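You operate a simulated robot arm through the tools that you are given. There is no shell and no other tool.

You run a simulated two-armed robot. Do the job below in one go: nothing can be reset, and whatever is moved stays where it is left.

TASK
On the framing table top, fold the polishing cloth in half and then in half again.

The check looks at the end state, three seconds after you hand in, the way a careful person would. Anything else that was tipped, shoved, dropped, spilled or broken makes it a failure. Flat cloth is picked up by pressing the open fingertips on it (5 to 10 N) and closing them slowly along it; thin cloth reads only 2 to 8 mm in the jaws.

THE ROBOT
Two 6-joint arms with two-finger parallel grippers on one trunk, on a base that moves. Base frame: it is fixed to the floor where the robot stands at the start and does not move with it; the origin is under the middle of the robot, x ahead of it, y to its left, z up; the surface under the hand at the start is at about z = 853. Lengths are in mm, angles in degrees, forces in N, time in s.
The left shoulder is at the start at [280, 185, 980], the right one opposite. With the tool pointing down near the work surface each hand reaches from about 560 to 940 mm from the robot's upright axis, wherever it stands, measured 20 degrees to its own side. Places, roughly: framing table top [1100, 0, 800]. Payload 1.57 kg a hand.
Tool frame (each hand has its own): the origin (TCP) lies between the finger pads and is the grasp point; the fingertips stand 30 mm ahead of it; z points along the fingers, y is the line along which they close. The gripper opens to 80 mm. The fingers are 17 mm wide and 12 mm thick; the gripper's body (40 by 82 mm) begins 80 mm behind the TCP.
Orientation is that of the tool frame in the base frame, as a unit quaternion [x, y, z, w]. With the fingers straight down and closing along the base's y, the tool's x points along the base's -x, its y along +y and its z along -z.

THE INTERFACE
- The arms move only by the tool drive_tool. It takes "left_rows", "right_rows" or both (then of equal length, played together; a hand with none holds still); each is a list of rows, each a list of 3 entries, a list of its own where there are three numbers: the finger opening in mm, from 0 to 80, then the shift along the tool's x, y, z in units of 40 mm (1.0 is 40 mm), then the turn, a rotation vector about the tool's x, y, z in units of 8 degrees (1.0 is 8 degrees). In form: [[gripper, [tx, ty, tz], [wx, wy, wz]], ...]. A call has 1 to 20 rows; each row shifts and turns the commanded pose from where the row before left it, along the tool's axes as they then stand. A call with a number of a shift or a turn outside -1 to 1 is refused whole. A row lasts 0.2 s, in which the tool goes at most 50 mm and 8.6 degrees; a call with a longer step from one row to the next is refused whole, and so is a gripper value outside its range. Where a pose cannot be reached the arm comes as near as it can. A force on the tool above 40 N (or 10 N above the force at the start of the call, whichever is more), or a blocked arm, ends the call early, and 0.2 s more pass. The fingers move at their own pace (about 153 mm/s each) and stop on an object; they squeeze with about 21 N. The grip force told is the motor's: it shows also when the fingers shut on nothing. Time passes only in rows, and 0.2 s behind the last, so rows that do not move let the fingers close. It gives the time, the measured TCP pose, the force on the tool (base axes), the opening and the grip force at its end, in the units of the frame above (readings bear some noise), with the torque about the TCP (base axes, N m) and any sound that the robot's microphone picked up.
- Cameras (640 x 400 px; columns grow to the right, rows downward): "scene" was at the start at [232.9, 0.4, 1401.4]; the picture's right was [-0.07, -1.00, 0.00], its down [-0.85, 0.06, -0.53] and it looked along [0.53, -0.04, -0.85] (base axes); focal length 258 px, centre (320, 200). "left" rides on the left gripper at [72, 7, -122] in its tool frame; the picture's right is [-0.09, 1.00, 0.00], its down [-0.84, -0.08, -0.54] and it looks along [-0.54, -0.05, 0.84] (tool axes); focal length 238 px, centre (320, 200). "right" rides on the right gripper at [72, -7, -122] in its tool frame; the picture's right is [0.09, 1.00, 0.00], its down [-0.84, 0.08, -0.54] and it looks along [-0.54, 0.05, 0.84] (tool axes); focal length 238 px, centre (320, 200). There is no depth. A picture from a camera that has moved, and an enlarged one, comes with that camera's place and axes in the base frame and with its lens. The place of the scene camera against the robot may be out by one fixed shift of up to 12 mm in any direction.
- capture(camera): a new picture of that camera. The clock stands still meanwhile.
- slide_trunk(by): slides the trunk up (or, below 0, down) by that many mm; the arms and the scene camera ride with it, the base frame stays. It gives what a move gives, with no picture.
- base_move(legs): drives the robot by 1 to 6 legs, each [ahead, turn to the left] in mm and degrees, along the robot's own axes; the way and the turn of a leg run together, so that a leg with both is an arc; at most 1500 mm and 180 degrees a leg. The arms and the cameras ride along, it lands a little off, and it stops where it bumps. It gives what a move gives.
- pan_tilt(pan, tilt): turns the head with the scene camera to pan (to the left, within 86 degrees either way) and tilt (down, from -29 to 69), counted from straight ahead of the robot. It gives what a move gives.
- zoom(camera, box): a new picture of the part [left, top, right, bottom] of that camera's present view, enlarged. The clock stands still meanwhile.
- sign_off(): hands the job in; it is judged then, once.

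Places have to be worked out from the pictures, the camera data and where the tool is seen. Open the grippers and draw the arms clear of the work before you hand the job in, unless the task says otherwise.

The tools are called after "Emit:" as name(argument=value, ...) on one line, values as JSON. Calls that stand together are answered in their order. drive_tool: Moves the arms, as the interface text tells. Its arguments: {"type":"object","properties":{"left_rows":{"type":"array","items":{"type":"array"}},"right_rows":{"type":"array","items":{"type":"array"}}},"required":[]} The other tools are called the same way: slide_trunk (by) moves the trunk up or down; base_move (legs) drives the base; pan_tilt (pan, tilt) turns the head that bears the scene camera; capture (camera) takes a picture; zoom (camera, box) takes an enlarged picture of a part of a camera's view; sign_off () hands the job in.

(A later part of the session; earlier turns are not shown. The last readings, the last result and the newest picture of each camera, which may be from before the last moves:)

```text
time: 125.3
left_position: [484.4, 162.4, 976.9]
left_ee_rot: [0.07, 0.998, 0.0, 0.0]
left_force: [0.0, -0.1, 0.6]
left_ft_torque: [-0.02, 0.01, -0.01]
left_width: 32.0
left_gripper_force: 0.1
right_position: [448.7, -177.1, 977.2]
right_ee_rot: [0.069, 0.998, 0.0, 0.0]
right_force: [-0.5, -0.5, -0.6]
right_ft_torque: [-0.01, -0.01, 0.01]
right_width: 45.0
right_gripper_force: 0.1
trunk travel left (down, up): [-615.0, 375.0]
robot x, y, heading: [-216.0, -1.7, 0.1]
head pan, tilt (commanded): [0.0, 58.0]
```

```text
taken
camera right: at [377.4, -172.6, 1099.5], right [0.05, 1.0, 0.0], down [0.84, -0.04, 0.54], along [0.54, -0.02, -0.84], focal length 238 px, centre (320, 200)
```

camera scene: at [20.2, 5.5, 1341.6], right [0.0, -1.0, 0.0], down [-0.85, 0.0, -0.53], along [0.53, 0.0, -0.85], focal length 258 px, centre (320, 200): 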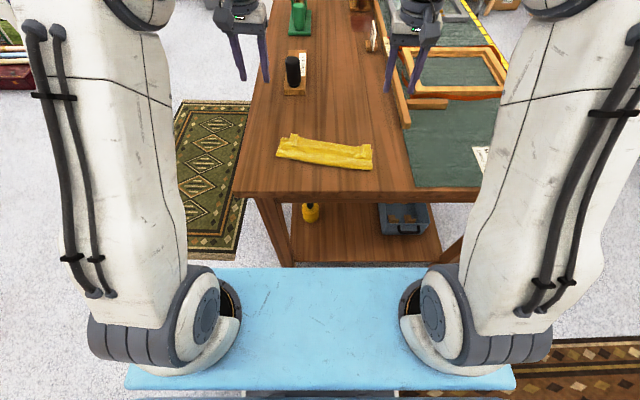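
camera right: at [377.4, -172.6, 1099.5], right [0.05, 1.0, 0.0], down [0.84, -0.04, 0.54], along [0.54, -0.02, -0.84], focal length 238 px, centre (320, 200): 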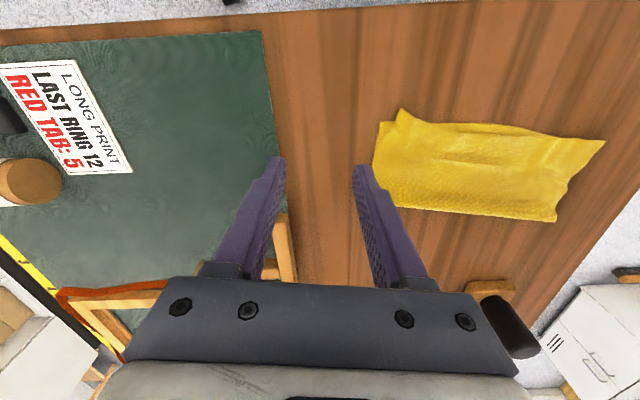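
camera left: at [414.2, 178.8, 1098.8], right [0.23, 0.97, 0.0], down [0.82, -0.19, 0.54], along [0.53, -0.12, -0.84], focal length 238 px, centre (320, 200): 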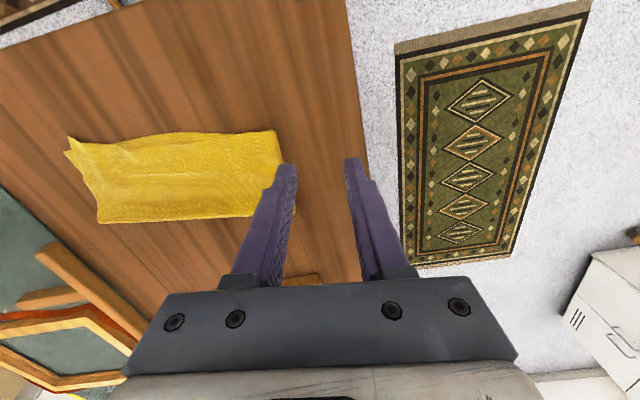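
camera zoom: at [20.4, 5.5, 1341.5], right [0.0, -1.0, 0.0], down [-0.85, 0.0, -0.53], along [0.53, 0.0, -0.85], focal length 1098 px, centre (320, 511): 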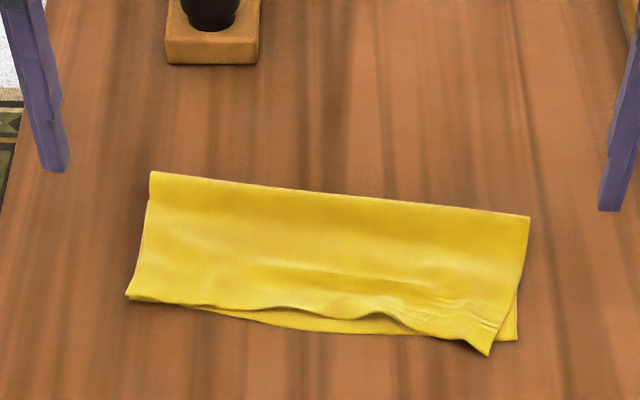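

A proper half fold now: left corners match, the right top corner overshoots ≈12 mm and the middle is ≈10 mm short. For the second fold I'll bring the right short side over to the left with the left hand. First I test in free air how far the left hand can roll (fingers toward −y), and park the right hand out of the way.

Emit:
drive_tool(left_rows=[[32, [0, 0, -0.5], [1, 0, 0]], [32, [0, 0, 0], [1, 0, 0]], [32, [0, 0, 0], [1, 0, 0]], [32, [0, 0, 0], [1, 0, 0]], [32, [0, 0, 0], [1, 0, 0]], [32, [0, 0, 0], [1, 0, 0]], [32, [0, 0, 0], [1, 0, 0]], [32, [0, 0, 0], [0, 0, 0]]], right_rows=[[45, [0, 0, -0.8], [0, 0, 0]], [45, [0.3, -0.6, -0.5], [0, 0, 0]], [45, [0.3, -0.7, 0], [0, 0, 0]], [45, [0.3, -0.7, 0], [0, 0, 0]], [45, [0.3, -0.7, 0], [0, 0, 0]], [45, [0.3, -0.6, 0], [0, 0, 0]], [45, [0, 0, 0], [0, 0, 0]], [45, [0, 0, 0], [0, 0, 0]]])

Emit:
capture(camera="scene")

```text
time: 127.1
left_position: [485.4, 163.0, 997.7]
left_ee_rot: [0.062, 0.881, -0.469, -0.033]
left_force: [-0.1, -0.2, -0.5]
left_ft_torque: [-0.01, 0.03, 0.02]
left_width: 32.0
left_gripper_force: 0.1
right_position: [369.3, -298.7, 1030.0]
right_ee_rot: [0.068, 0.998, 0.0, 0.0]
right_force: [-0.3, -0.4, -0.6]
right_ft_torque: [0.03, -0.01, 0.01]
right_width: 45.0
right_gripper_force: 0.0
trunk travel left (down, up): [-615.0, 375.0]
robot x, y, heading: [-212.0, 2.8, 0.1]
head pan, tilt (commanded): [0.0, 58.0]
```

```text
taken
camera scene: at [20.5, 5.5, 1341.5], right [0.0, -1.0, 0.0], down [-0.85, 0.0, -0.53], along [0.53, 0.0, -0.85], focal length 258 px, centre (320, 200)
```

scene: 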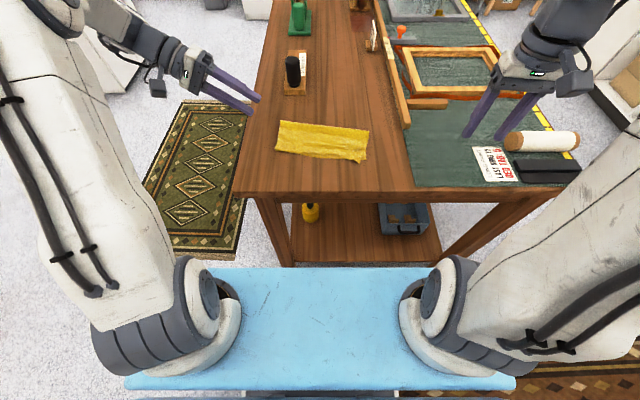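

The left hand rolls 56° easily, so a sideways fold can be laid down without a lip. I'll return it to vertical and bring it above the middle of the right short edge (≈(497, −117)).

Emit:
drive_tool(left_rows=[[26, [0, 0, 0], [-1, 0, 0]], [26, [0, 0, 0], [-1, 0, 0]], [26, [0, 0, 0], [-1, 0, 0]], [26, [0, 0, 0], [-1, 0, 0]], [26, [0, 0, 0], [-1, 0, 0]], [26, [0, 0, 0], [-1, 0, 0]], [26, [0, 0, 0], [-1, 0, 0]], [26, [-0.159, -0.861, 0], [0, 0, 0]], [26, [-0.159, -0.861, 0], [0, 0, 0]], [26, [-0.159, -0.861, 0], [0, 0, 0]], [26, [-0.159, -0.861, 0], [0, 0, 0]], [26, [-0.159, -0.861, 0], [0, 0, 0]], [26, [-0.159, -0.861, 0], [0, 0, 0]], [26, [-0.159, -0.861, 0], [0, 0, 0]], [26, [-0.159, -0.861, 0], [0, 0, 0]], [26, [0, 0, 0.7], [0, 0, 0]], [26, [0, 0, 0.7], [0, 0, 0]], [26, [0, 0, 0], [0, 0, 0]]])

Emit:
capture(camera="left")

Emit:
capture(camera="scene")

```text
time: 130.9
left_position: [498.3, -116.6, 942.4]
left_ee_rot: [0.071, 0.997, 0.002, 0.0]
left_force: [-0.1, -0.3, 0.0]
left_ft_torque: [-0.02, 0.01, 0.0]
left_width: 26.1
left_gripper_force: 0.1
right_position: [369.7, -298.3, 1029.7]
right_ee_rot: [0.07, 0.998, 0.0, 0.0]
right_force: [-0.5, 0.0, -0.2]
right_ft_torque: [0.01, 0.0, -0.02]
right_width: 45.2
right_gripper_force: 0.1
trunk travel left (down, up): [-615.0, 375.0]
robot x, y, heading: [-213.0, 2.0, -0.1]
head pan, tilt (commanded): [0.0, 58.0]
```

```text
taken
camera left: at [427.1, -100.4, 1062.8], right [0.23, 0.97, 0.0], down [0.82, -0.19, 0.54], along [0.53, -0.12, -0.84], focal length 238 px, centre (320, 200)
```

left: 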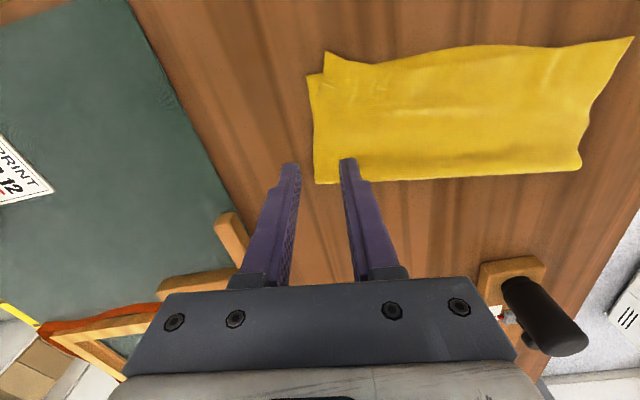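

```text
taken
camera scene: at [20.5, 5.4, 1341.5], right [0.0, -1.0, 0.0], down [-0.85, 0.0, -0.53], along [0.53, 0.0, -0.85], focal length 258 px, centre (320, 200)
```

scene: 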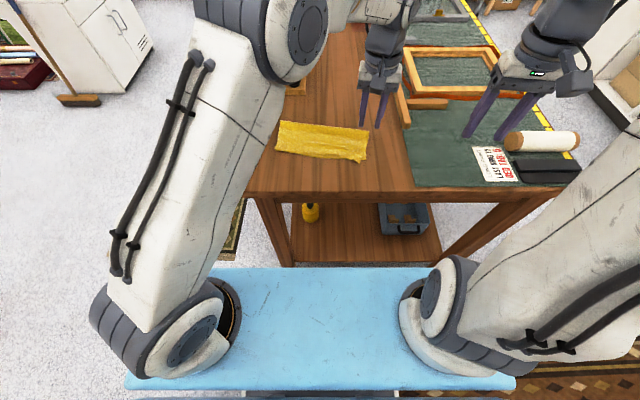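

The right side's bottom layer is exposed beyond the top layer by ≈10–18 mm toward the near corner. I'll grip there (x≈472) with the outer finger on the exposed bottom layer and the inner finger on the top, so both layers are caught. Moving into place.

Emit:
drive_tool(left_rows=[[28, [0.365, 0.228, 0.4], [0, 0, 0]], [28, [0.365, 0.228, 0.53], [-0.25, 0, 0]], [28, [0, 0, 0], [0, 0, 0]]])

Emit:
zoom(camera="left", box=[200, 60, 440, 210])

```text
time: 131.7
left_position: [470.1, -93.8, 903.2]
left_ee_rot: [0.07, 0.997, 0.018, 0.002]
left_force: [0.0, -0.1, -1.3]
left_ft_torque: [0.02, 0.0, 0.02]
left_width: 27.8
left_gripper_force: 0.0
right_position: [370.2, -298.0, 1029.6]
right_ee_rot: [0.07, 0.998, 0.0, -0.001]
right_force: [0.2, 0.7, 0.4]
right_ft_torque: [-0.01, 0.02, 0.03]
right_width: 45.0
right_gripper_force: 0.1
trunk travel left (down, up): [-615.0, 375.0]
robot x, y, heading: [-212.4, -0.7, -0.2]
head pan, tilt (commanded): [0.0, 58.0]
```

```text
2.67 times, centred on (320, 135) of left
camera zoom: at [399.5, -82.3, 1025.5], right [0.23, 0.97, 0.04], down [0.82, -0.21, 0.54], along [0.53, -0.09, -0.84], focal length 636 px, centre (320, 373)
```

zoom: 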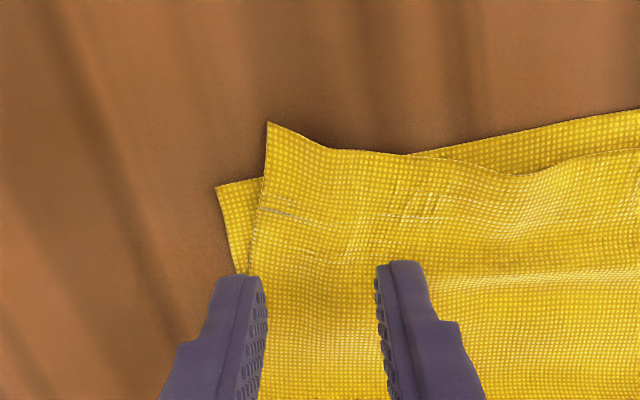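

Closer up, the layers at the grip height are nearly flush (≈3 mm), so I'll instead put the outer finger just off the cloth on the table (to push both edges in) and the inner finger on the cloth, near the middle of the short edge (x≈482).

Emit:
drive_tool(left_rows=[[28, [-0.345, -0.3, 0], [-0.125, 0, 0]], [28, [0, 0, 0.3], [0, 0, 0]], [28, [0, 0, 0.15], [0, 0, 0]], [28, [0, 0, 0], [0, 0, 0]]])

Emit:
zoom(camera="left", box=[220, 80, 440, 217])

```text
time: 132.7
left_position: [483.0, -108.8, 884.4]
left_ee_rot: [0.069, 0.997, 0.027, 0.002]
left_force: [-0.3, -0.7, -1.1]
left_ft_torque: [-0.01, 0.0, 0.0]
left_width: 27.9
left_gripper_force: 0.1
right_position: [369.0, -298.7, 1031.3]
right_ee_rot: [0.069, 0.998, 0.0, 0.0]
right_force: [0.0, 0.1, 0.3]
right_ft_torque: [0.01, 0.03, 0.02]
right_width: 44.9
right_gripper_force: 0.0
trunk travel left (down, up): [-615.0, 375.0]
robot x, y, heading: [-211.7, 0.1, 0.3]
head pan, tilt (commanded): [0.0, 58.0]
```

```text
2.91 times, centred on (330, 148) of left
camera zoom: at [411.7, -98.3, 1007.1], right [0.23, 0.97, 0.05], down [0.81, -0.22, 0.54], along [0.53, -0.08, -0.84], focal length 693 px, centre (291, 350)
```

zoom: 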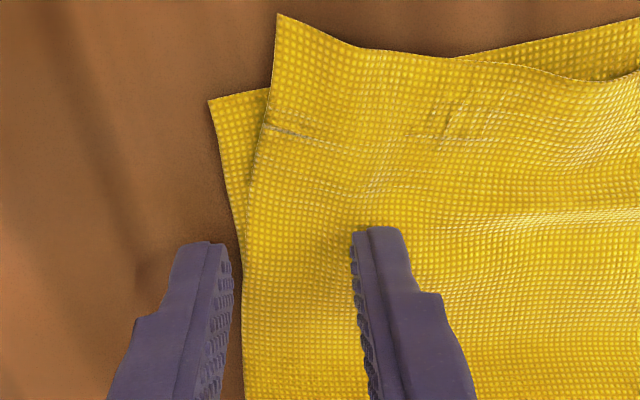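

The outer fingertip stands just beyond both edges. Stepping down to contact.

Emit:
drive_tool(left_rows=[[28, [0, 0, 0.04], [0, 0, 0]], [28, [0, 0, 0], [0, 0, 0]], [28, [0, 0, 0], [0, 0, 0]]])

Emit:
drive_tool(left_rows=[[28, [0, 0, 0.02], [0, 0, 0]], [28, [0, 0, 0], [0, 0, 0]], [28, [0, 0, 0], [0, 0, 0]]])

```text
time: 133.5
left_position: [484.2, -107.6, 886.1]
left_ee_rot: [0.07, 0.997, 0.027, 0.002]
left_force: [0.0, 0.8, -0.7]
left_ft_torque: [0.03, 0.0, 0.03]
left_width: 28.0
left_gripper_force: 0.0
right_position: [369.7, -299.3, 1031.1]
right_ee_rot: [0.069, 0.998, 0.0, 0.0]
right_force: [0.4, 0.4, 0.0]
right_ft_torque: [0.0, -0.03, -0.01]
right_width: 45.0
right_gripper_force: 0.0
trunk travel left (down, up): [-615.0, 375.0]
robot x, y, heading: [-211.6, 1.6, 0.1]
head pan, tilt (commanded): [0.0, 58.0]
```

```text
time: 134.3
left_position: [482.3, -107.8, 883.2]
left_ee_rot: [0.069, 0.997, 0.027, 0.002]
left_force: [-0.2, 0.9, -0.5]
left_ft_torque: [0.01, -0.01, 0.0]
left_width: 27.9
left_gripper_force: 0.0
right_position: [370.1, -299.0, 1029.9]
right_ee_rot: [0.07, 0.998, 0.0, 0.0]
right_force: [1.2, -0.4, 0.7]
right_ft_torque: [-0.03, -0.03, -0.01]
right_width: 45.2
right_gripper_force: 0.1
trunk travel left (down, up): [-615.0, 375.0]
robot x, y, heading: [-211.7, -0.5, 0.0]
head pan, tilt (commanded): [0.0, 58.0]
```

Emit:
drive_tool(left_rows=[[28, [0, 0, 0.03], [0, 0, 0]], [28, [0, 0, 0], [0, 0, 0]], [28, [0, 0, 0], [0, 0, 0]]])

Emit:
drive_tool(left_rows=[[28, [0, 0, 0.02], [0, 0, 0]], [28, [0, 0, 0], [0, 0, 0]], [28, [0, 0, 0], [0, 0, 0]]])

```text
time: 135.1
left_position: [482.5, -106.4, 881.7]
left_ee_rot: [0.07, 0.997, 0.027, 0.002]
left_force: [-1.2, 0.3, 0.5]
left_ft_torque: [-0.02, -0.01, -0.02]
left_width: 28.0
left_gripper_force: 0.1
right_position: [370.3, -298.1, 1030.1]
right_ee_rot: [0.07, 0.998, 0.0, 0.001]
right_force: [0.0, 0.1, -0.5]
right_ft_torque: [0.02, 0.01, -0.03]
right_width: 45.2
right_gripper_force: 0.0
trunk travel left (down, up): [-615.0, 375.0]
robot x, y, heading: [-209.3, 2.2, 0.1]
head pan, tilt (commanded): [0.0, 58.0]
```

```text
time: 135.9
left_position: [483.2, -107.8, 882.1]
left_ee_rot: [0.07, 0.997, 0.026, 0.002]
left_force: [-0.4, -0.4, 1.5]
left_ft_torque: [-0.03, 0.03, 0.01]
left_width: 28.1
left_gripper_force: 0.0
right_position: [368.8, -298.6, 1031.0]
right_ee_rot: [0.07, 0.998, 0.0, 0.0]
right_force: [-0.8, 0.2, 0.4]
right_ft_torque: [0.02, 0.0, 0.0]
right_width: 45.2
right_gripper_force: 0.1
trunk travel left (down, up): [-615.0, 375.0]
robot x, y, heading: [-212.6, 2.7, 0.1]
head pan, tilt (commanded): [0.0, 58.0]
```

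Contact is starting (1.5 N). Another 0.5 mm twice, with readings.

Emit:
drive_tool(left_rows=[[28, [0, 0, 0.012], [0, 0, 0]], [28, [0, 0, 0], [0, 0, 0]], [28, [0, 0, 0], [0, 0, 0]]])

Emit:
drive_tool(left_rows=[[28, [0, 0, 0.008], [0, 0, 0]], [28, [0, 0, 0], [0, 0, 0]], [28, [0, 0, 0], [0, 0, 0]]])

```text
time: 136.7
left_position: [483.0, -107.8, 881.0]
left_ee_rot: [0.07, 0.997, 0.026, 0.001]
left_force: [-1.9, 0.8, 7.5]
left_ft_torque: [-0.16, 0.09, -0.05]
left_width: 27.7
left_gripper_force: 0.1
right_position: [371.0, -297.2, 1030.2]
right_ee_rot: [0.07, 0.998, 0.0, 0.001]
right_force: [0.0, -0.8, -0.6]
right_ft_torque: [0.0, 0.01, 0.01]
right_width: 44.9
right_gripper_force: 0.0
trunk travel left (down, up): [-615.0, 375.0]
robot x, y, heading: [-217.1, -0.0, 0.2]
head pan, tilt (commanded): [0.0, 58.0]
```

```text
time: 137.5
left_position: [482.4, -107.5, 880.7]
left_ee_rot: [0.069, 0.997, 0.026, 0.004]
left_force: [-1.1, 0.1, 14.9]
left_ft_torque: [-0.35, 0.12, -0.05]
left_width: 27.8
left_gripper_force: 0.0
right_position: [369.2, -298.4, 1030.2]
right_ee_rot: [0.068, 0.998, 0.0, -0.001]
right_force: [0.1, -0.4, 0.1]
right_ft_torque: [-0.03, -0.02, 0.01]
right_width: 45.0
right_gripper_force: 0.1
trunk travel left (down, up): [-615.0, 375.0]
robot x, y, heading: [-214.0, 0.1, -0.1]
head pan, tilt (commanded): [0.0, 58.0]
```

The torque shows all the load is on the outer finger; I'll roll back 1.6° so the inner finger also presses.

Emit:
drive_tool(left_rows=[[28, [0, 0, 0], [0.2, 0, 0]], [28, [0, 0, 0], [0, 0, 0]], [28, [0, 0, 0], [0, 0, 0]]])

```text
time: 138.3
left_position: [482.4, -108.4, 880.0]
left_ee_rot: [0.07, 0.997, 0.013, 0.001]
left_force: [0.6, 0.1, 15.7]
left_ft_torque: [0.24, -0.01, 0.0]
left_width: 28.4
left_gripper_force: 0.2
right_position: [369.8, -298.2, 1030.4]
right_ee_rot: [0.07, 0.998, 0.0, 0.0]
right_force: [0.0, 0.2, -1.0]
right_ft_torque: [-0.03, 0.01, 0.02]
right_width: 45.2
right_gripper_force: 0.1
trunk travel left (down, up): [-615.0, 375.0]
robot x, y, heading: [-211.3, -0.2, 0.0]
head pan, tilt (commanded): [0.0, 58.0]
```

Now most load is on the inner finger; a small correction back and slightly less pressure.

Emit:
drive_tool(left_rows=[[28, [0, 0, -0.004], [-0.06, 0, 0]], [28, [0, 0, 0], [0, 0, 0]], [28, [0, 0, 0], [0, 0, 0]]])

```text
time: 139.1
left_position: [483.6, -108.1, 879.4]
left_ee_rot: [0.07, 0.997, 0.017, 0.001]
left_force: [2.3, -0.7, 12.2]
left_ft_torque: [-0.02, -0.1, 0.02]
left_width: 28.0
left_gripper_force: 0.1
right_position: [369.2, -298.2, 1029.7]
right_ee_rot: [0.07, 0.998, 0.0, 0.0]
right_force: [0.6, -0.5, 0.5]
right_ft_torque: [-0.01, -0.03, -0.04]
right_width: 44.9
right_gripper_force: 0.0
trunk travel left (down, up): [-615.0, 375.0]
robot x, y, heading: [-212.5, -0.7, -0.1]
head pan, tilt (commanded): [0.0, 58.0]
```

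Balanced (12 N shared between both fingers). Now closing slowly in 2 mm steps.

Emit:
drive_tool(left_rows=[[26, [0, 0, 0], [0, 0, 0]], [24, [0, 0, 0], [0, 0, 0]], [22, [0, 0, 0], [0, 0, 0]], [20, [0, 0, 0], [0, 0, 0]], [18, [0, 0, 0], [0, 0, 0]], [16, [0, 0, 0], [0, 0, 0]]])

Emit:
zoom(camera="left", box=[220, 80, 440, 217])

```text
time: 140.5
left_position: [482.0, -108.9, 881.0]
left_ee_rot: [0.071, 0.997, 0.017, 0.002]
left_force: [-0.6, -0.8, 14.6]
left_ft_torque: [0.09, -0.02, 0.04]
left_width: 15.4
left_gripper_force: 0.1
right_position: [368.4, -299.1, 1030.3]
right_ee_rot: [0.07, 0.998, -0.001, 0.0]
right_force: [0.6, -0.2, -0.5]
right_ft_torque: [0.02, 0.02, 0.01]
right_width: 44.8
right_gripper_force: 0.0
trunk travel left (down, up): [-615.0, 375.0]
robot x, y, heading: [-214.7, 1.0, 0.1]
head pan, tilt (commanded): [0.0, 58.0]
```

```text
2.91 times, centred on (330, 148) of left
camera zoom: at [411.3, -95.5, 1002.4], right [0.23, 0.97, 0.03], down [0.82, -0.21, 0.54], along [0.53, -0.1, -0.84], focal length 693 px, centre (291, 350)
```

zoom: 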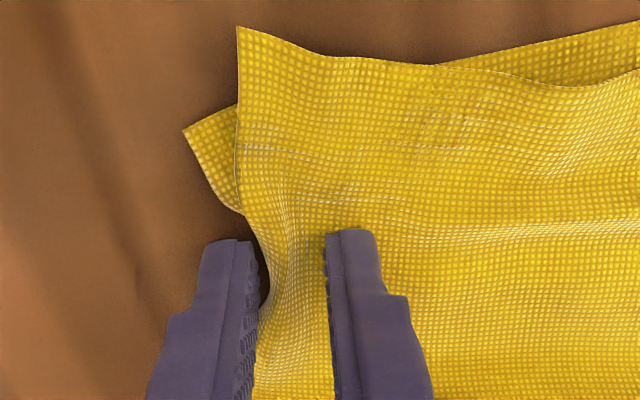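

Both layer edges are being pushed in and buckling up between the fingers. Continue closing.

Emit:
drive_tool(left_rows=[[14, [0, 0, 0], [0, 0, 0]], [12, [0, 0, 0], [0, 0, 0]], [10, [0, 0, 0], [0, 0, 0]], [8, [0, 0, 0], [0, 0, 0]], [6, [0, 0, 0], [0, 0, 0]], [4, [0, 0, 0], [0, 0, 0]], [2, [0, 0, 0], [0, 0, 0]], [0, [0, 0, 0], [0, 0, 0]], [0, [0, 0, 0], [0, 0, 0]]])

Emit:
zoom(camera="left", box=[220, 80, 440, 217])

```text
time: 142.5
left_position: [482.5, -108.4, 881.1]
left_ee_rot: [0.069, 0.997, 0.017, 0.001]
left_force: [0.2, -3.4, 16.8]
left_ft_torque: [-0.01, -0.03, -0.01]
left_width: 2.9
left_gripper_force: 21.0
right_position: [368.8, -299.0, 1030.1]
right_ee_rot: [0.07, 0.998, 0.0, -0.001]
right_force: [0.3, -0.5, 0.0]
right_ft_torque: [0.0, 0.01, -0.03]
right_width: 44.9
right_gripper_force: 0.0
trunk travel left (down, up): [-615.0, 375.0]
robot x, y, heading: [-213.4, 0.6, 0.0]
head pan, tilt (commanded): [0.0, 58.0]
```

```text
2.91 times, centred on (330, 148) of left
camera zoom: at [411.3, -95.7, 1002.5], right [0.23, 0.97, 0.03], down [0.81, -0.21, 0.54], along [0.53, -0.1, -0.84], focal length 693 px, centre (291, 350)
```

zoom: 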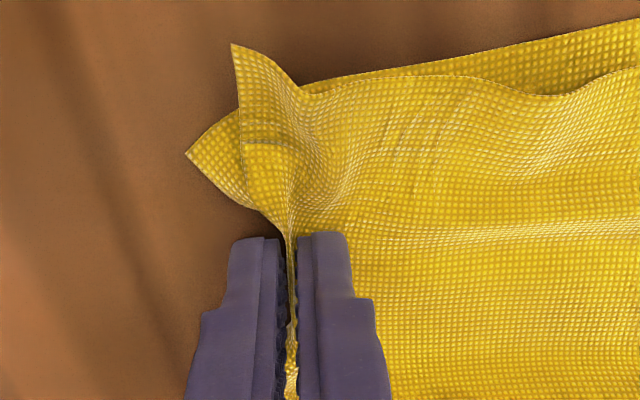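

The jaws read 2.9 mm—thicker than a single-layer pinch, so likely both layers. I'll lift 40 mm along the 45° line toward the left and check from the cameras.

Emit:
drive_tool(left_rows=[[0, [0, 0, -0.2], [0, 0, 0]], [0, [0, 0.1, -0.25], [0, 0, 0]], [0, [0, 0.2, -0.25], [0, 0, 0]], [0, [0, 0.2, -0.2], [0, 0, 0]], [0, [0, 0.2, -0.2], [0, 0, 0]], [0, [0, 0, 0], [0, 0, 0]]])

Emit:
capture(camera="left")

Emit:
capture(camera="right")

Emit:
zoom(camera="scene", box=[250, 90, 400, 184])

```text
time: 143.9
left_position: [488.0, -80.2, 926.3]
left_ee_rot: [0.07, 0.997, 0.016, 0.002]
left_force: [0.3, -0.2, 0.5]
left_ft_torque: [0.01, 0.03, -0.01]
left_width: 2.4
left_gripper_force: 21.0
right_position: [369.8, -298.2, 1032.2]
right_ee_rot: [0.069, 0.998, -0.001, 0.0]
right_force: [-0.2, -0.1, -0.3]
right_ft_torque: [-0.04, -0.01, 0.0]
right_width: 45.0
right_gripper_force: 0.1
trunk travel left (down, up): [-615.0, 375.0]
robot x, y, heading: [-212.2, -0.9, -0.0]
head pan, tilt (commanded): [0.0, 58.0]
```

```text
taken
camera left: at [415.7, -68.9, 1047.3], right [0.23, 0.97, 0.03], down [0.82, -0.21, 0.54], along [0.53, -0.1, -0.84], focal length 238 px, centre (320, 200)
```

left: 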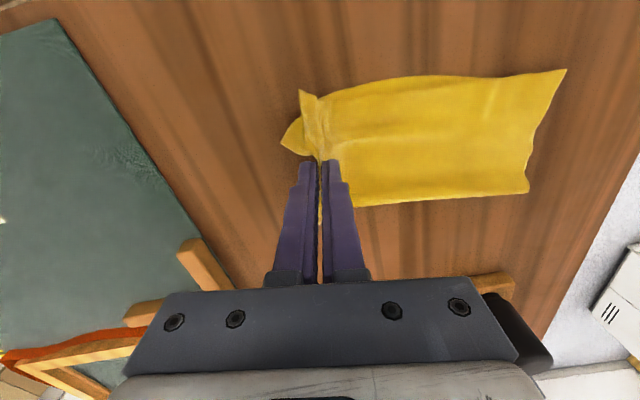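

```text
taken
camera right: at [298.4, -294.8, 1152.7], right [0.05, 1.0, 0.0], down [0.84, -0.04, 0.54], along [0.54, -0.02, -0.84], focal length 238 px, centre (320, 200)
```

right: 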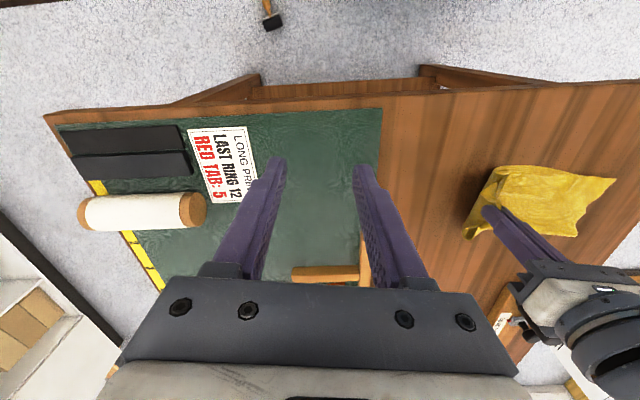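

```text
4.26 times, centred on (325, 137) of scene
camera zoom: at [20.4, 5.4, 1341.5], right [0.0, -1.0, 0.0], down [-0.85, 0.0, -0.53], along [0.53, 0.0, -0.85], focal length 1098 px, centre (299, 468)
```

zoom: 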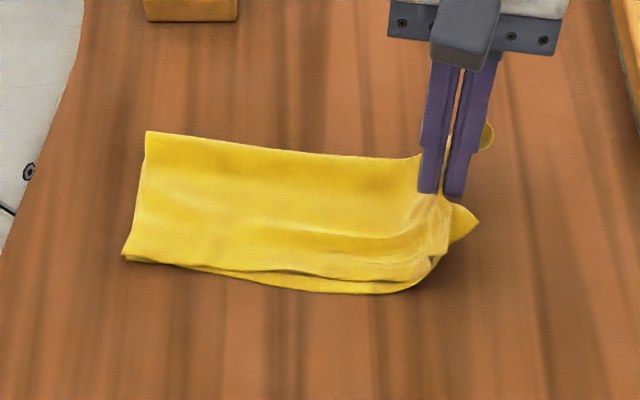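

Both layers appear to rise together. I'll zoom from the right camera to verify nothing is left behind on the table.

Emit:
zoom(camera="right", box=[440, 130, 640, 255])

Emit:
zoom(camera="left", box=[240, 50, 480, 220])

```text
3.20 times, centred on (540, 192) of right
camera zoom: at [298.4, -294.8, 1152.7], right [0.05, 1.0, 0.0], down [0.84, -0.04, 0.54], along [0.54, -0.02, -0.84], focal length 763 px, centre (-384, 224)
```

zoom: 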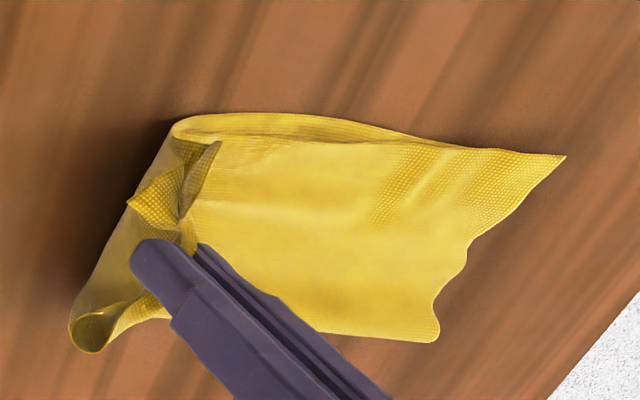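

```text
2.35 times, centred on (360, 135) of left
camera zoom: at [415.7, -68.9, 1047.3], right [0.23, 0.97, 0.03], down [0.82, -0.21, 0.54], along [0.53, -0.1, -0.84], focal length 561 px, centre (226, 353)
```

zoom: 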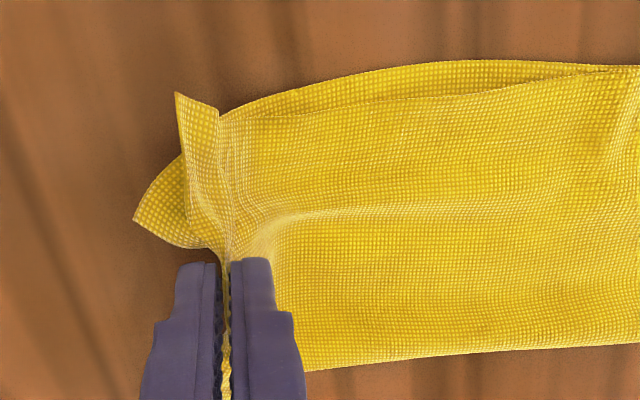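

Both layers hang from the jaws together. I'll continue up to the apex over the centre line (76 mm left, 55 mm up).

Emit:
drive_tool(left_rows=[[0, [0, 0.317, -0.229], [0, 0, 0]], [0, [0, 0.317, -0.229], [0, 0, 0]], [0, [0, 0.317, -0.229], [0, 0, 0]], [0, [0, 0.317, -0.229], [0, 0, 0]], [0, [0, 0.317, -0.229], [0, 0, 0]], [0, [0, 0.317, -0.229], [0, 0, 0]], [0, [0, 0, 0], [0, 0, 0]]])

Emit:
capture(camera="left")

Emit:
zoom(camera="right", box=[380, 80, 640, 243])

Emit:
zoom(camera="scene", box=[250, 70, 400, 164])

```text
time: 145.5
left_position: [497.6, -8.8, 984.3]
left_ee_rot: [0.071, 0.997, 0.017, 0.0]
left_force: [-1.2, 0.9, -0.5]
left_ft_torque: [0.01, -0.02, -0.05]
left_width: 2.6
left_gripper_force: 20.6
right_position: [369.9, -299.2, 1029.7]
right_ee_rot: [0.069, 0.998, 0.001, 0.0]
right_force: [0.0, 0.2, 0.0]
right_ft_torque: [0.02, -0.01, 0.0]
right_width: 45.1
right_gripper_force: 0.0
trunk travel left (down, up): [-615.0, 375.0]
robot x, y, heading: [-214.9, -3.1, -0.0]
head pan, tilt (commanded): [0.0, 58.0]
```

```text
taken
camera left: at [426.0, 4.1, 1105.0], right [0.23, 0.97, 0.03], down [0.82, -0.21, 0.54], along [0.53, -0.1, -0.84], focal length 238 px, centre (320, 200)
```

left: 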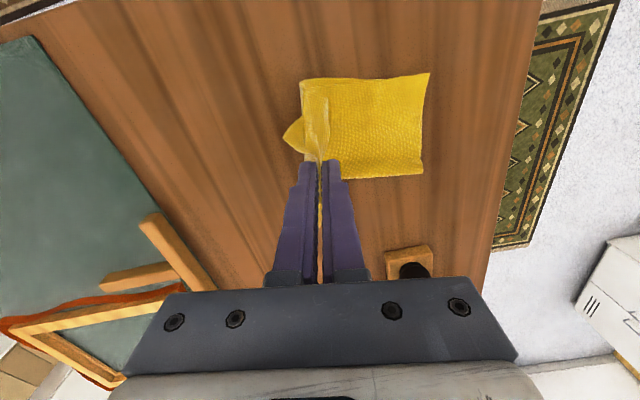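

```text
2.45 times, centred on (510, 162) of right
camera zoom: at [298.4, -294.8, 1152.7], right [0.05, 1.0, 0.0], down [0.84, -0.04, 0.54], along [0.54, -0.02, -0.84], focal length 585 px, centre (-146, 294)
```

zoom: 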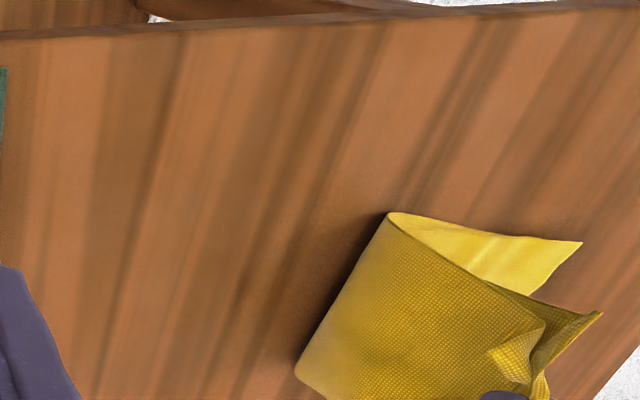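

```text
4.26 times, centred on (325, 117) of scene
camera zoom: at [20.5, 5.4, 1341.5], right [0.0, -1.0, 0.0], down [-0.85, 0.0, -0.53], along [0.53, 0.0, -0.85], focal length 1098 px, centre (299, 553)
```

zoom: 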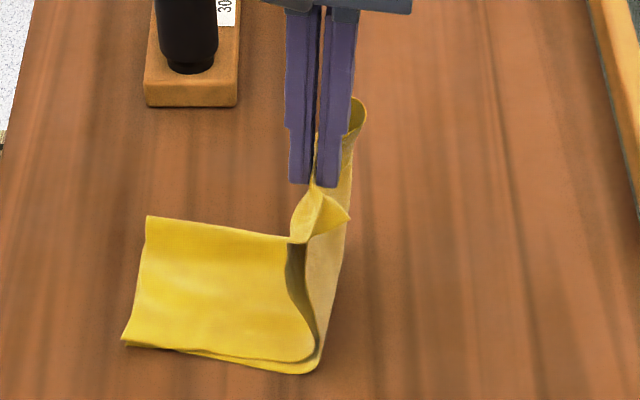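

The flap stands upright with both layers together and the left half flat. Now I'll roll the hand 40° about the fingertips and descend the first part toward the left edge.

Emit:
drive_tool(left_rows=[[0, [0, 0.104, 0.007], [1, 0, 0]], [0, [0, 0.104, 0.007], [1, 0, 0]], [0, [0, 0.104, 0.007], [1, 0, 0]], [0, [0, 0.104, 0.007], [1, 0, 0]], [0, [0, 0.104, 0.007], [1, 0, 0]], [0, [-0.02, 0.347, 0.024], [0, 0, 0]], [0, [-0.02, 0.347, 0.024], [0, 0, 0]], [0, [-0.02, 0.347, 0.024], [0, 0, 0]], [0, [-0.02, 0.347, 0.024], [0, 0, 0]], [0, [0, 0, 0], [0, 0, 0]]])

Emit:
capture(camera="left")

Emit:
zoom(camera="right", box=[380, 80, 640, 243])

Emit:
zoom(camera="scene", box=[230, 70, 380, 164])

```text
time: 147.7
left_position: [508.6, 52.4, 939.0]
left_ee_rot: [0.065, 0.943, -0.325, -0.022]
left_force: [0.6, 0.0, -0.8]
left_ft_torque: [0.04, 0.0, 0.01]
left_width: 2.3
left_gripper_force: 20.4
right_position: [369.6, -298.6, 1030.5]
right_ee_rot: [0.07, 0.998, 0.0, 0.0]
right_force: [-0.4, 0.4, -0.1]
right_ft_torque: [0.01, -0.01, 0.02]
right_width: 45.2
right_gripper_force: 0.0
trunk travel left (down, up): [-615.0, 375.0]
robot x, y, heading: [-212.5, 1.7, 0.0]
head pan, tilt (commanded): [0.0, 58.0]
```

```text
taken
camera left: at [449.0, 141.7, 1030.5], right [0.2, 0.76, -0.61], down [0.87, 0.15, 0.47], along [0.46, -0.63, -0.63], focal length 238 px, centre (320, 200)
```

left: 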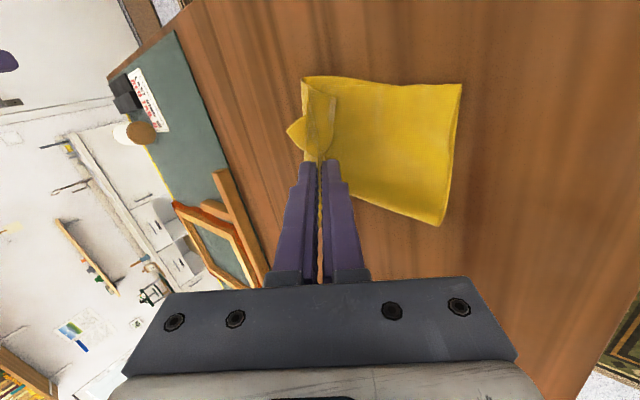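

```text
2.45 times, centred on (510, 162) of right
camera zoom: at [298.5, -294.7, 1152.7], right [0.05, 1.0, 0.0], down [0.84, -0.04, 0.54], along [0.54, -0.02, -0.84], focal length 585 px, centre (-146, 294)
```

zoom: 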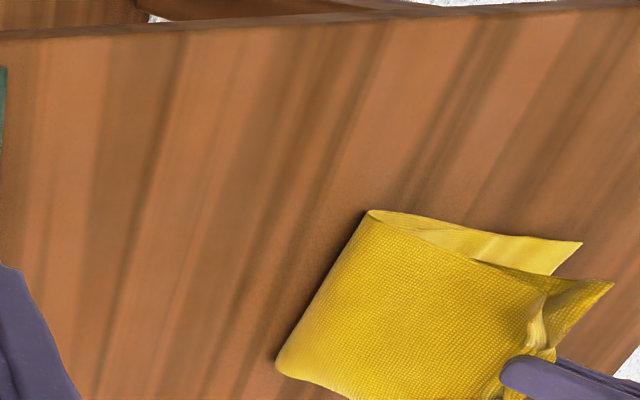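

```text
4.26 times, centred on (305, 117) of scene
camera zoom: at [20.5, 5.5, 1341.5], right [0.0, -1.0, 0.0], down [-0.85, 0.0, -0.53], along [0.53, 0.0, -0.85], focal length 1098 px, centre (384, 553)
```

zoom: 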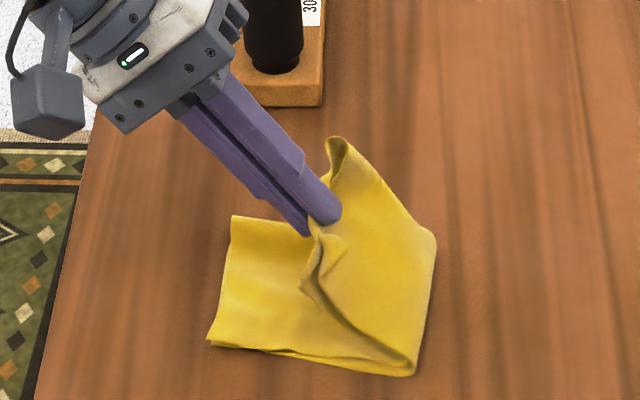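

Excellent—the flap follows cleanly. Next a bit further left/down, then rolling to ~62°.

Emit:
drive_tool(left_rows=[[0, [-0.03, 0.3, -0.022], [0, 0, 0]], [0, [-0.03, 0.3, -0.022], [0, 0, 0]], [0, [-0.03, 0.3, -0.022], [0, 0, 0]], [0, [0, 0.104, 0.007], [1, 0, 0]], [0, [0, 0.104, 0.007], [1, 0, 0]], [0, [0, 0.104, 0.007], [1, 0, 0]], [0, [0, 0, 0], [0, 0, 0]]])

Emit:
capture(camera="left")

Emit:
zoom(camera="right", box=[380, 80, 640, 243])

Emit:
zoom(camera="scene", box=[230, 70, 380, 164])

```text
time: 149.3
left_position: [518.7, 89.1, 909.5]
left_ee_rot: [0.06, 0.854, -0.515, -0.036]
left_force: [0.4, -0.3, -0.3]
left_ft_torque: [0.03, 0.02, 0.0]
left_width: 2.3
left_gripper_force: 21.3
right_position: [370.5, -299.5, 1030.4]
right_ee_rot: [0.07, 0.998, 0.0, 0.0]
right_force: [-0.1, 0.3, 0.2]
right_ft_torque: [0.0, 0.01, 0.01]
right_width: 45.1
right_gripper_force: 0.0
trunk travel left (down, up): [-615.0, 375.0]
robot x, y, heading: [-211.5, -0.5, 0.2]
head pan, tilt (commanded): [0.0, 58.0]
```

```text
taken
camera left: at [461.6, 208.9, 959.8], right [0.16, 0.45, -0.88], down [0.89, 0.32, 0.32], along [0.43, -0.83, -0.35], focal length 238 px, centre (320, 200)
```

left: 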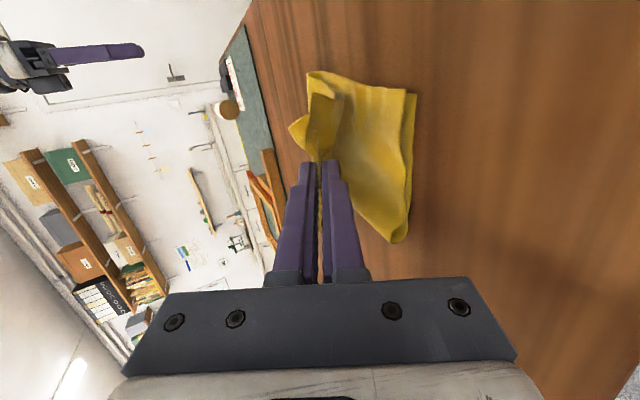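

```text
2.45 times, centred on (510, 162) of right
camera zoom: at [298.5, -294.7, 1152.7], right [0.05, 1.0, 0.0], down [0.84, -0.04, 0.54], along [0.54, -0.02, -0.84], focal length 585 px, centre (-146, 294)
```

zoom: 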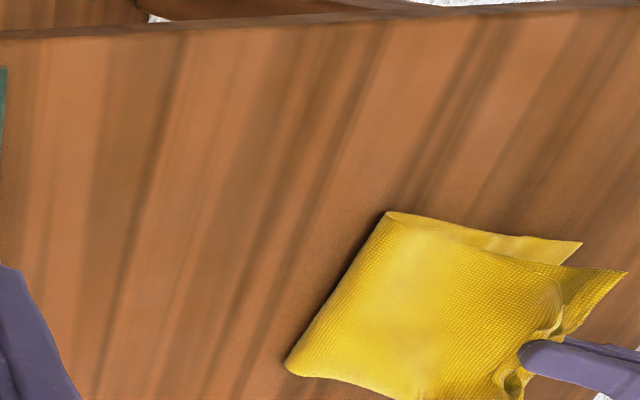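

```text
4.26 times, centred on (305, 117) of scene
camera zoom: at [20.5, 5.5, 1341.5], right [0.0, -1.0, 0.0], down [-0.85, 0.0, -0.53], along [0.53, 0.0, -0.85], focal length 1098 px, centre (384, 553)
```

zoom: 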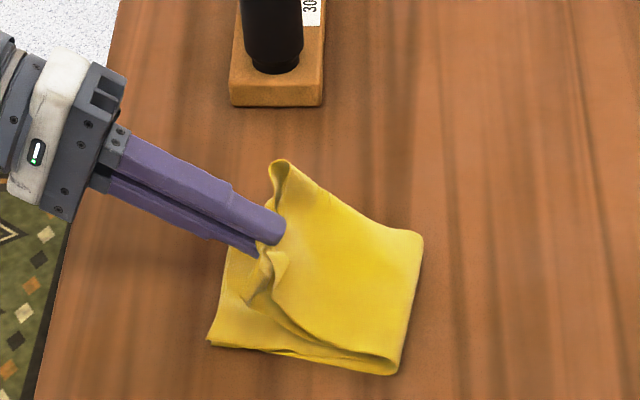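

Nearly there; now the final 35 mm left and 20 mm down.

Emit:
drive_tool(left_rows=[[0, [-0.03, 0.298, -0.172], [0, 0, 0]], [0, [-0.03, 0.298, -0.172], [0, 0, 0]], [0, [-0.03, 0.298, -0.172], [0, 0, 0]], [0, [0, 0, 0], [0, 0, 0]]])

Emit:
zoom(camera="right", box=[380, 80, 640, 243])

Emit:
zoom(camera="scene", box=[230, 90, 350, 165])

```text
time: 150.3
left_position: [526.5, 124.2, 887.7]
left_ee_rot: [0.06, 0.855, -0.515, -0.036]
left_force: [0.6, 0.5, 0.2]
left_ft_torque: [0.01, -0.01, -0.01]
left_width: 2.4
left_gripper_force: 21.3
right_position: [370.7, -299.5, 1031.3]
right_ee_rot: [0.07, 0.998, 0.001, 0.0]
right_force: [-0.8, 0.6, -0.4]
right_ft_torque: [0.0, -0.03, -0.01]
right_width: 44.9
right_gripper_force: 0.1
trunk travel left (down, up): [-615.0, 375.0]
robot x, y, heading: [-209.7, -1.8, -0.0]
head pan, tilt (commanded): [0.0, 58.0]
```

```text
2.45 times, centred on (510, 162) of right
camera zoom: at [298.4, -294.8, 1152.7], right [0.05, 1.0, 0.0], down [0.84, -0.04, 0.54], along [0.54, -0.02, -0.84], focal length 585 px, centre (-146, 294)
```

zoom: 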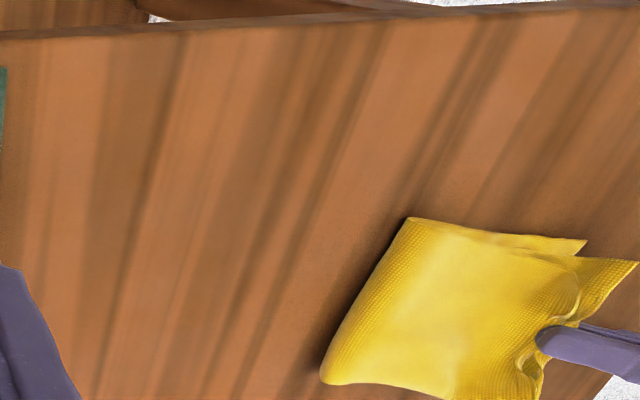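

```text
5.33 times, centred on (290, 128) of scene
camera zoom: at [20.5, 5.5, 1341.5], right [0.0, -1.0, 0.0], down [-0.85, 0.0, -0.53], along [0.53, 0.0, -0.85], focal length 1376 px, centre (480, 587)
```

zoom: 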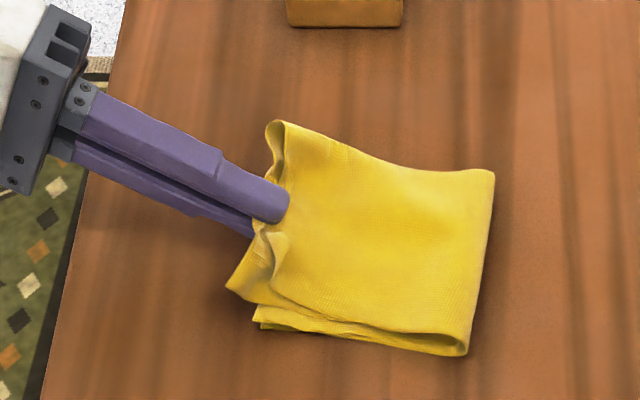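

It lands about 8–10 mm past the left edge, so I'll shift back right 8 mm while lowering 6 mm more.

Emit:
drive_tool(left_rows=[[0, [0, 0.02, 0.124], [0, 0, 0]], [0, [0, 0.02, 0.124], [0, 0, 0]], [0, [0, 0, 0], [0, 0, 0]]])

Emit:
zoom(camera="scene", box=[230, 90, 350, 165])

Emit:
capture(camera="left")

```text
time: 151.1
left_position: [523.7, 115.3, 881.5]
left_ee_rot: [0.059, 0.855, -0.514, -0.036]
left_force: [0.1, 0.8, 0.7]
left_ft_torque: [-0.01, -0.01, 0.02]
left_width: 2.2
left_gripper_force: 21.3
right_position: [369.8, -297.4, 1029.0]
right_ee_rot: [0.07, 0.998, 0.0, 0.0]
right_force: [-0.4, 0.1, -0.2]
right_ft_torque: [-0.01, 0.03, 0.02]
right_width: 45.1
right_gripper_force: 0.0
trunk travel left (down, up): [-615.0, 375.0]
robot x, y, heading: [-215.3, 2.2, -0.3]
head pan, tilt (commanded): [0.0, 58.0]
```

```text
5.33 times, centred on (290, 128) of scene
camera zoom: at [20.5, 5.5, 1341.5], right [0.0, -1.0, 0.0], down [-0.85, 0.0, -0.53], along [0.53, 0.0, -0.85], focal length 1376 px, centre (480, 587)
```

zoom: 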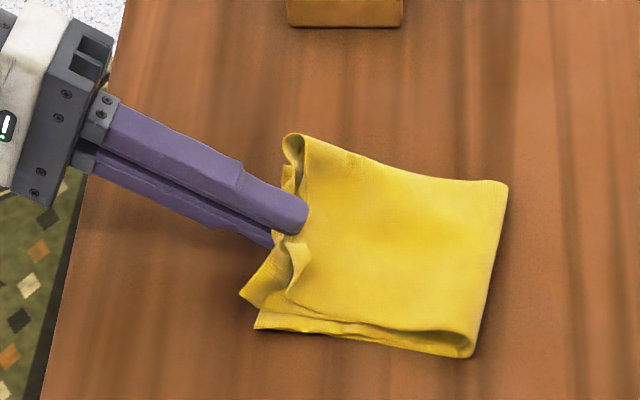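

```text
taken
camera left: at [468.5, 235.0, 932.0], right [0.16, 0.45, -0.88], down [0.89, 0.32, 0.32], along [0.43, -0.83, -0.35], focal length 238 px, centre (320, 200)
```

left: 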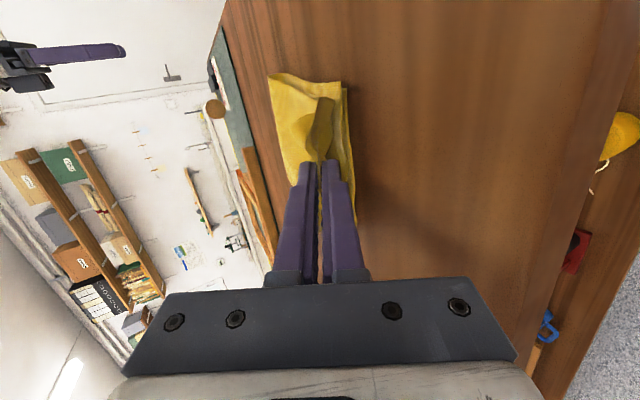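

Aligned well now. I'll open slightly while easing up, then withdraw along the finger axis (left and up).

Emit:
drive_tool(left_rows=[[5, [0, -0.03, -0.02], [0, 0, 0]], [9, [0, -0.05, -0.03], [0, 0, 0]], [12, [0, -0.03, -0.02], [0, 0, 0]], [12, [0, 0, -0.2], [0, 0, 0]], [12, [0, 0, -0.3], [0, 0, 0]], [12, [0, 0, -0.5], [0, 0, 0]], [12, [0, 0, -0.8], [0, 0, 0]], [12, [0, 0, -0.8], [0, 0, 0]], [12, [0, -0.5, -0.5], [0, 0, 0]], [12, [0, -0.5, -0.5], [0, 0, 0]], [12, [0, 0, 0], [0, 0, 0]]])

Emit:
zoom(camera="scene", box=[250, 80, 370, 155])

Emit:
zoom(camera="right", box=[400, 90, 640, 240])

```text
time: 153.5
left_position: [539.7, 223.5, 990.4]
left_ee_rot: [0.059, 0.854, -0.515, -0.037]
left_force: [0.0, -0.7, -0.9]
left_ft_torque: [0.02, 0.01, 0.0]
left_width: 11.8
left_gripper_force: 0.0
right_position: [369.5, -298.4, 1030.8]
right_ee_rot: [0.069, 0.998, 0.001, 0.0]
right_force: [-0.4, 0.3, 0.9]
right_ft_torque: [0.0, 0.0, -0.02]
right_width: 44.7
right_gripper_force: 0.0
trunk travel left (down, up): [-615.0, 375.0]
robot x, y, heading: [-211.8, -1.2, 0.2]
head pan, tilt (commanded): [0.0, 58.0]
```

```text
5.33 times, centred on (310, 118) of scene
camera zoom: at [20.4, 5.5, 1341.5], right [0.0, -1.0, 0.0], down [-0.85, 0.0, -0.53], along [0.53, 0.0, -0.85], focal length 1376 px, centre (373, 640)
```

zoom: 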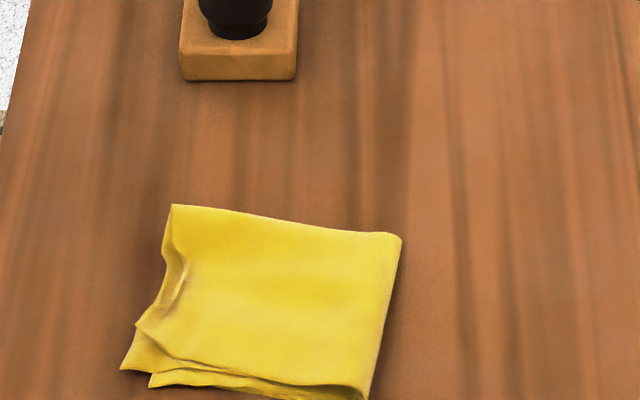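

```text
2.67 times, centred on (520, 165) of right
camera zoom: at [298.4, -294.7, 1152.7], right [0.05, 1.0, 0.0], down [0.84, -0.04, 0.54], along [0.54, -0.03, -0.84], focal length 636 px, centre (-213, 293)
```

zoom: 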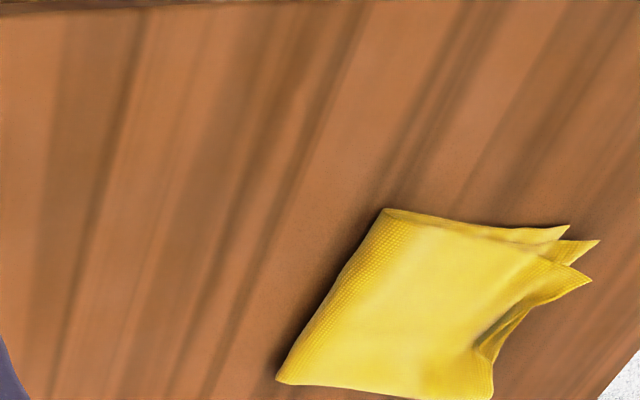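

That's a clean quarter fold. I'll straighten the left hand and move it aside to inspect the folded cloth from above.

Emit:
drive_tool(left_rows=[[12, [0, 0, 0], [-1, 0, 0]], [12, [0, 0, 0], [-1, 0, 0]], [12, [0, 0, 0], [-1, 0, 0]], [12, [0, 0, 0], [-1, 0, 0]], [12, [0, 0, 0], [-1, 0, 0]], [12, [0, 0, 0], [-1, 0, 0]], [12, [0, 0, 0], [-1, 0, 0]], [12, [0.3, -0.6, 0], [-0.75, 0, 0]], [12, [0.5, -0.6, 0], [0, 0, 0]], [12, [0.5, -0.6, 0], [0, 0, 0]], [12, [0, 0, 0], [0, 0, 0]]])

Emit:
capture(camera="left")

Emit:
zoom(camera="scene", box=[250, 90, 370, 165])

```text
time: 155.9
left_position: [478.3, 159.7, 991.9]
left_ee_rot: [0.07, 0.998, 0.0, 0.0]
left_force: [0.2, 0.4, 0.2]
left_ft_torque: [0.0, 0.01, 0.03]
left_width: 12.3
left_gripper_force: 0.0
right_position: [370.9, -298.5, 1029.8]
right_ee_rot: [0.07, 0.998, 0.001, 0.0]
right_force: [0.4, -0.2, 0.4]
right_ft_torque: [0.04, -0.01, 0.0]
right_width: 44.7
right_gripper_force: 0.1
trunk travel left (down, up): [-615.0, 375.0]
robot x, y, heading: [-213.4, -1.5, -0.0]
head pan, tilt (commanded): [0.0, 58.0]
```

```text
taken
camera left: at [408.5, 175.1, 1113.4], right [0.23, 0.97, 0.0], down [0.82, -0.19, 0.54], along [0.53, -0.13, -0.84], focal length 238 px, centre (320, 200)
```

left: 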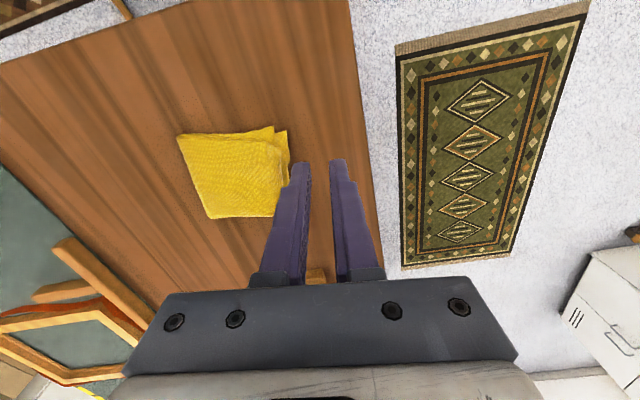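

```text
5.33 times, centred on (310, 128) of scene
camera zoom: at [20.4, 5.4, 1341.5], right [0.0, -1.0, 0.0], down [-0.85, 0.0, -0.53], along [0.53, 0.0, -0.85], focal length 1376 px, centre (373, 587)
```

zoom: 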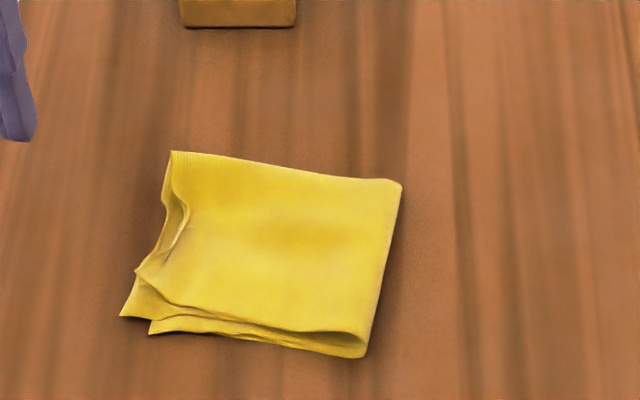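

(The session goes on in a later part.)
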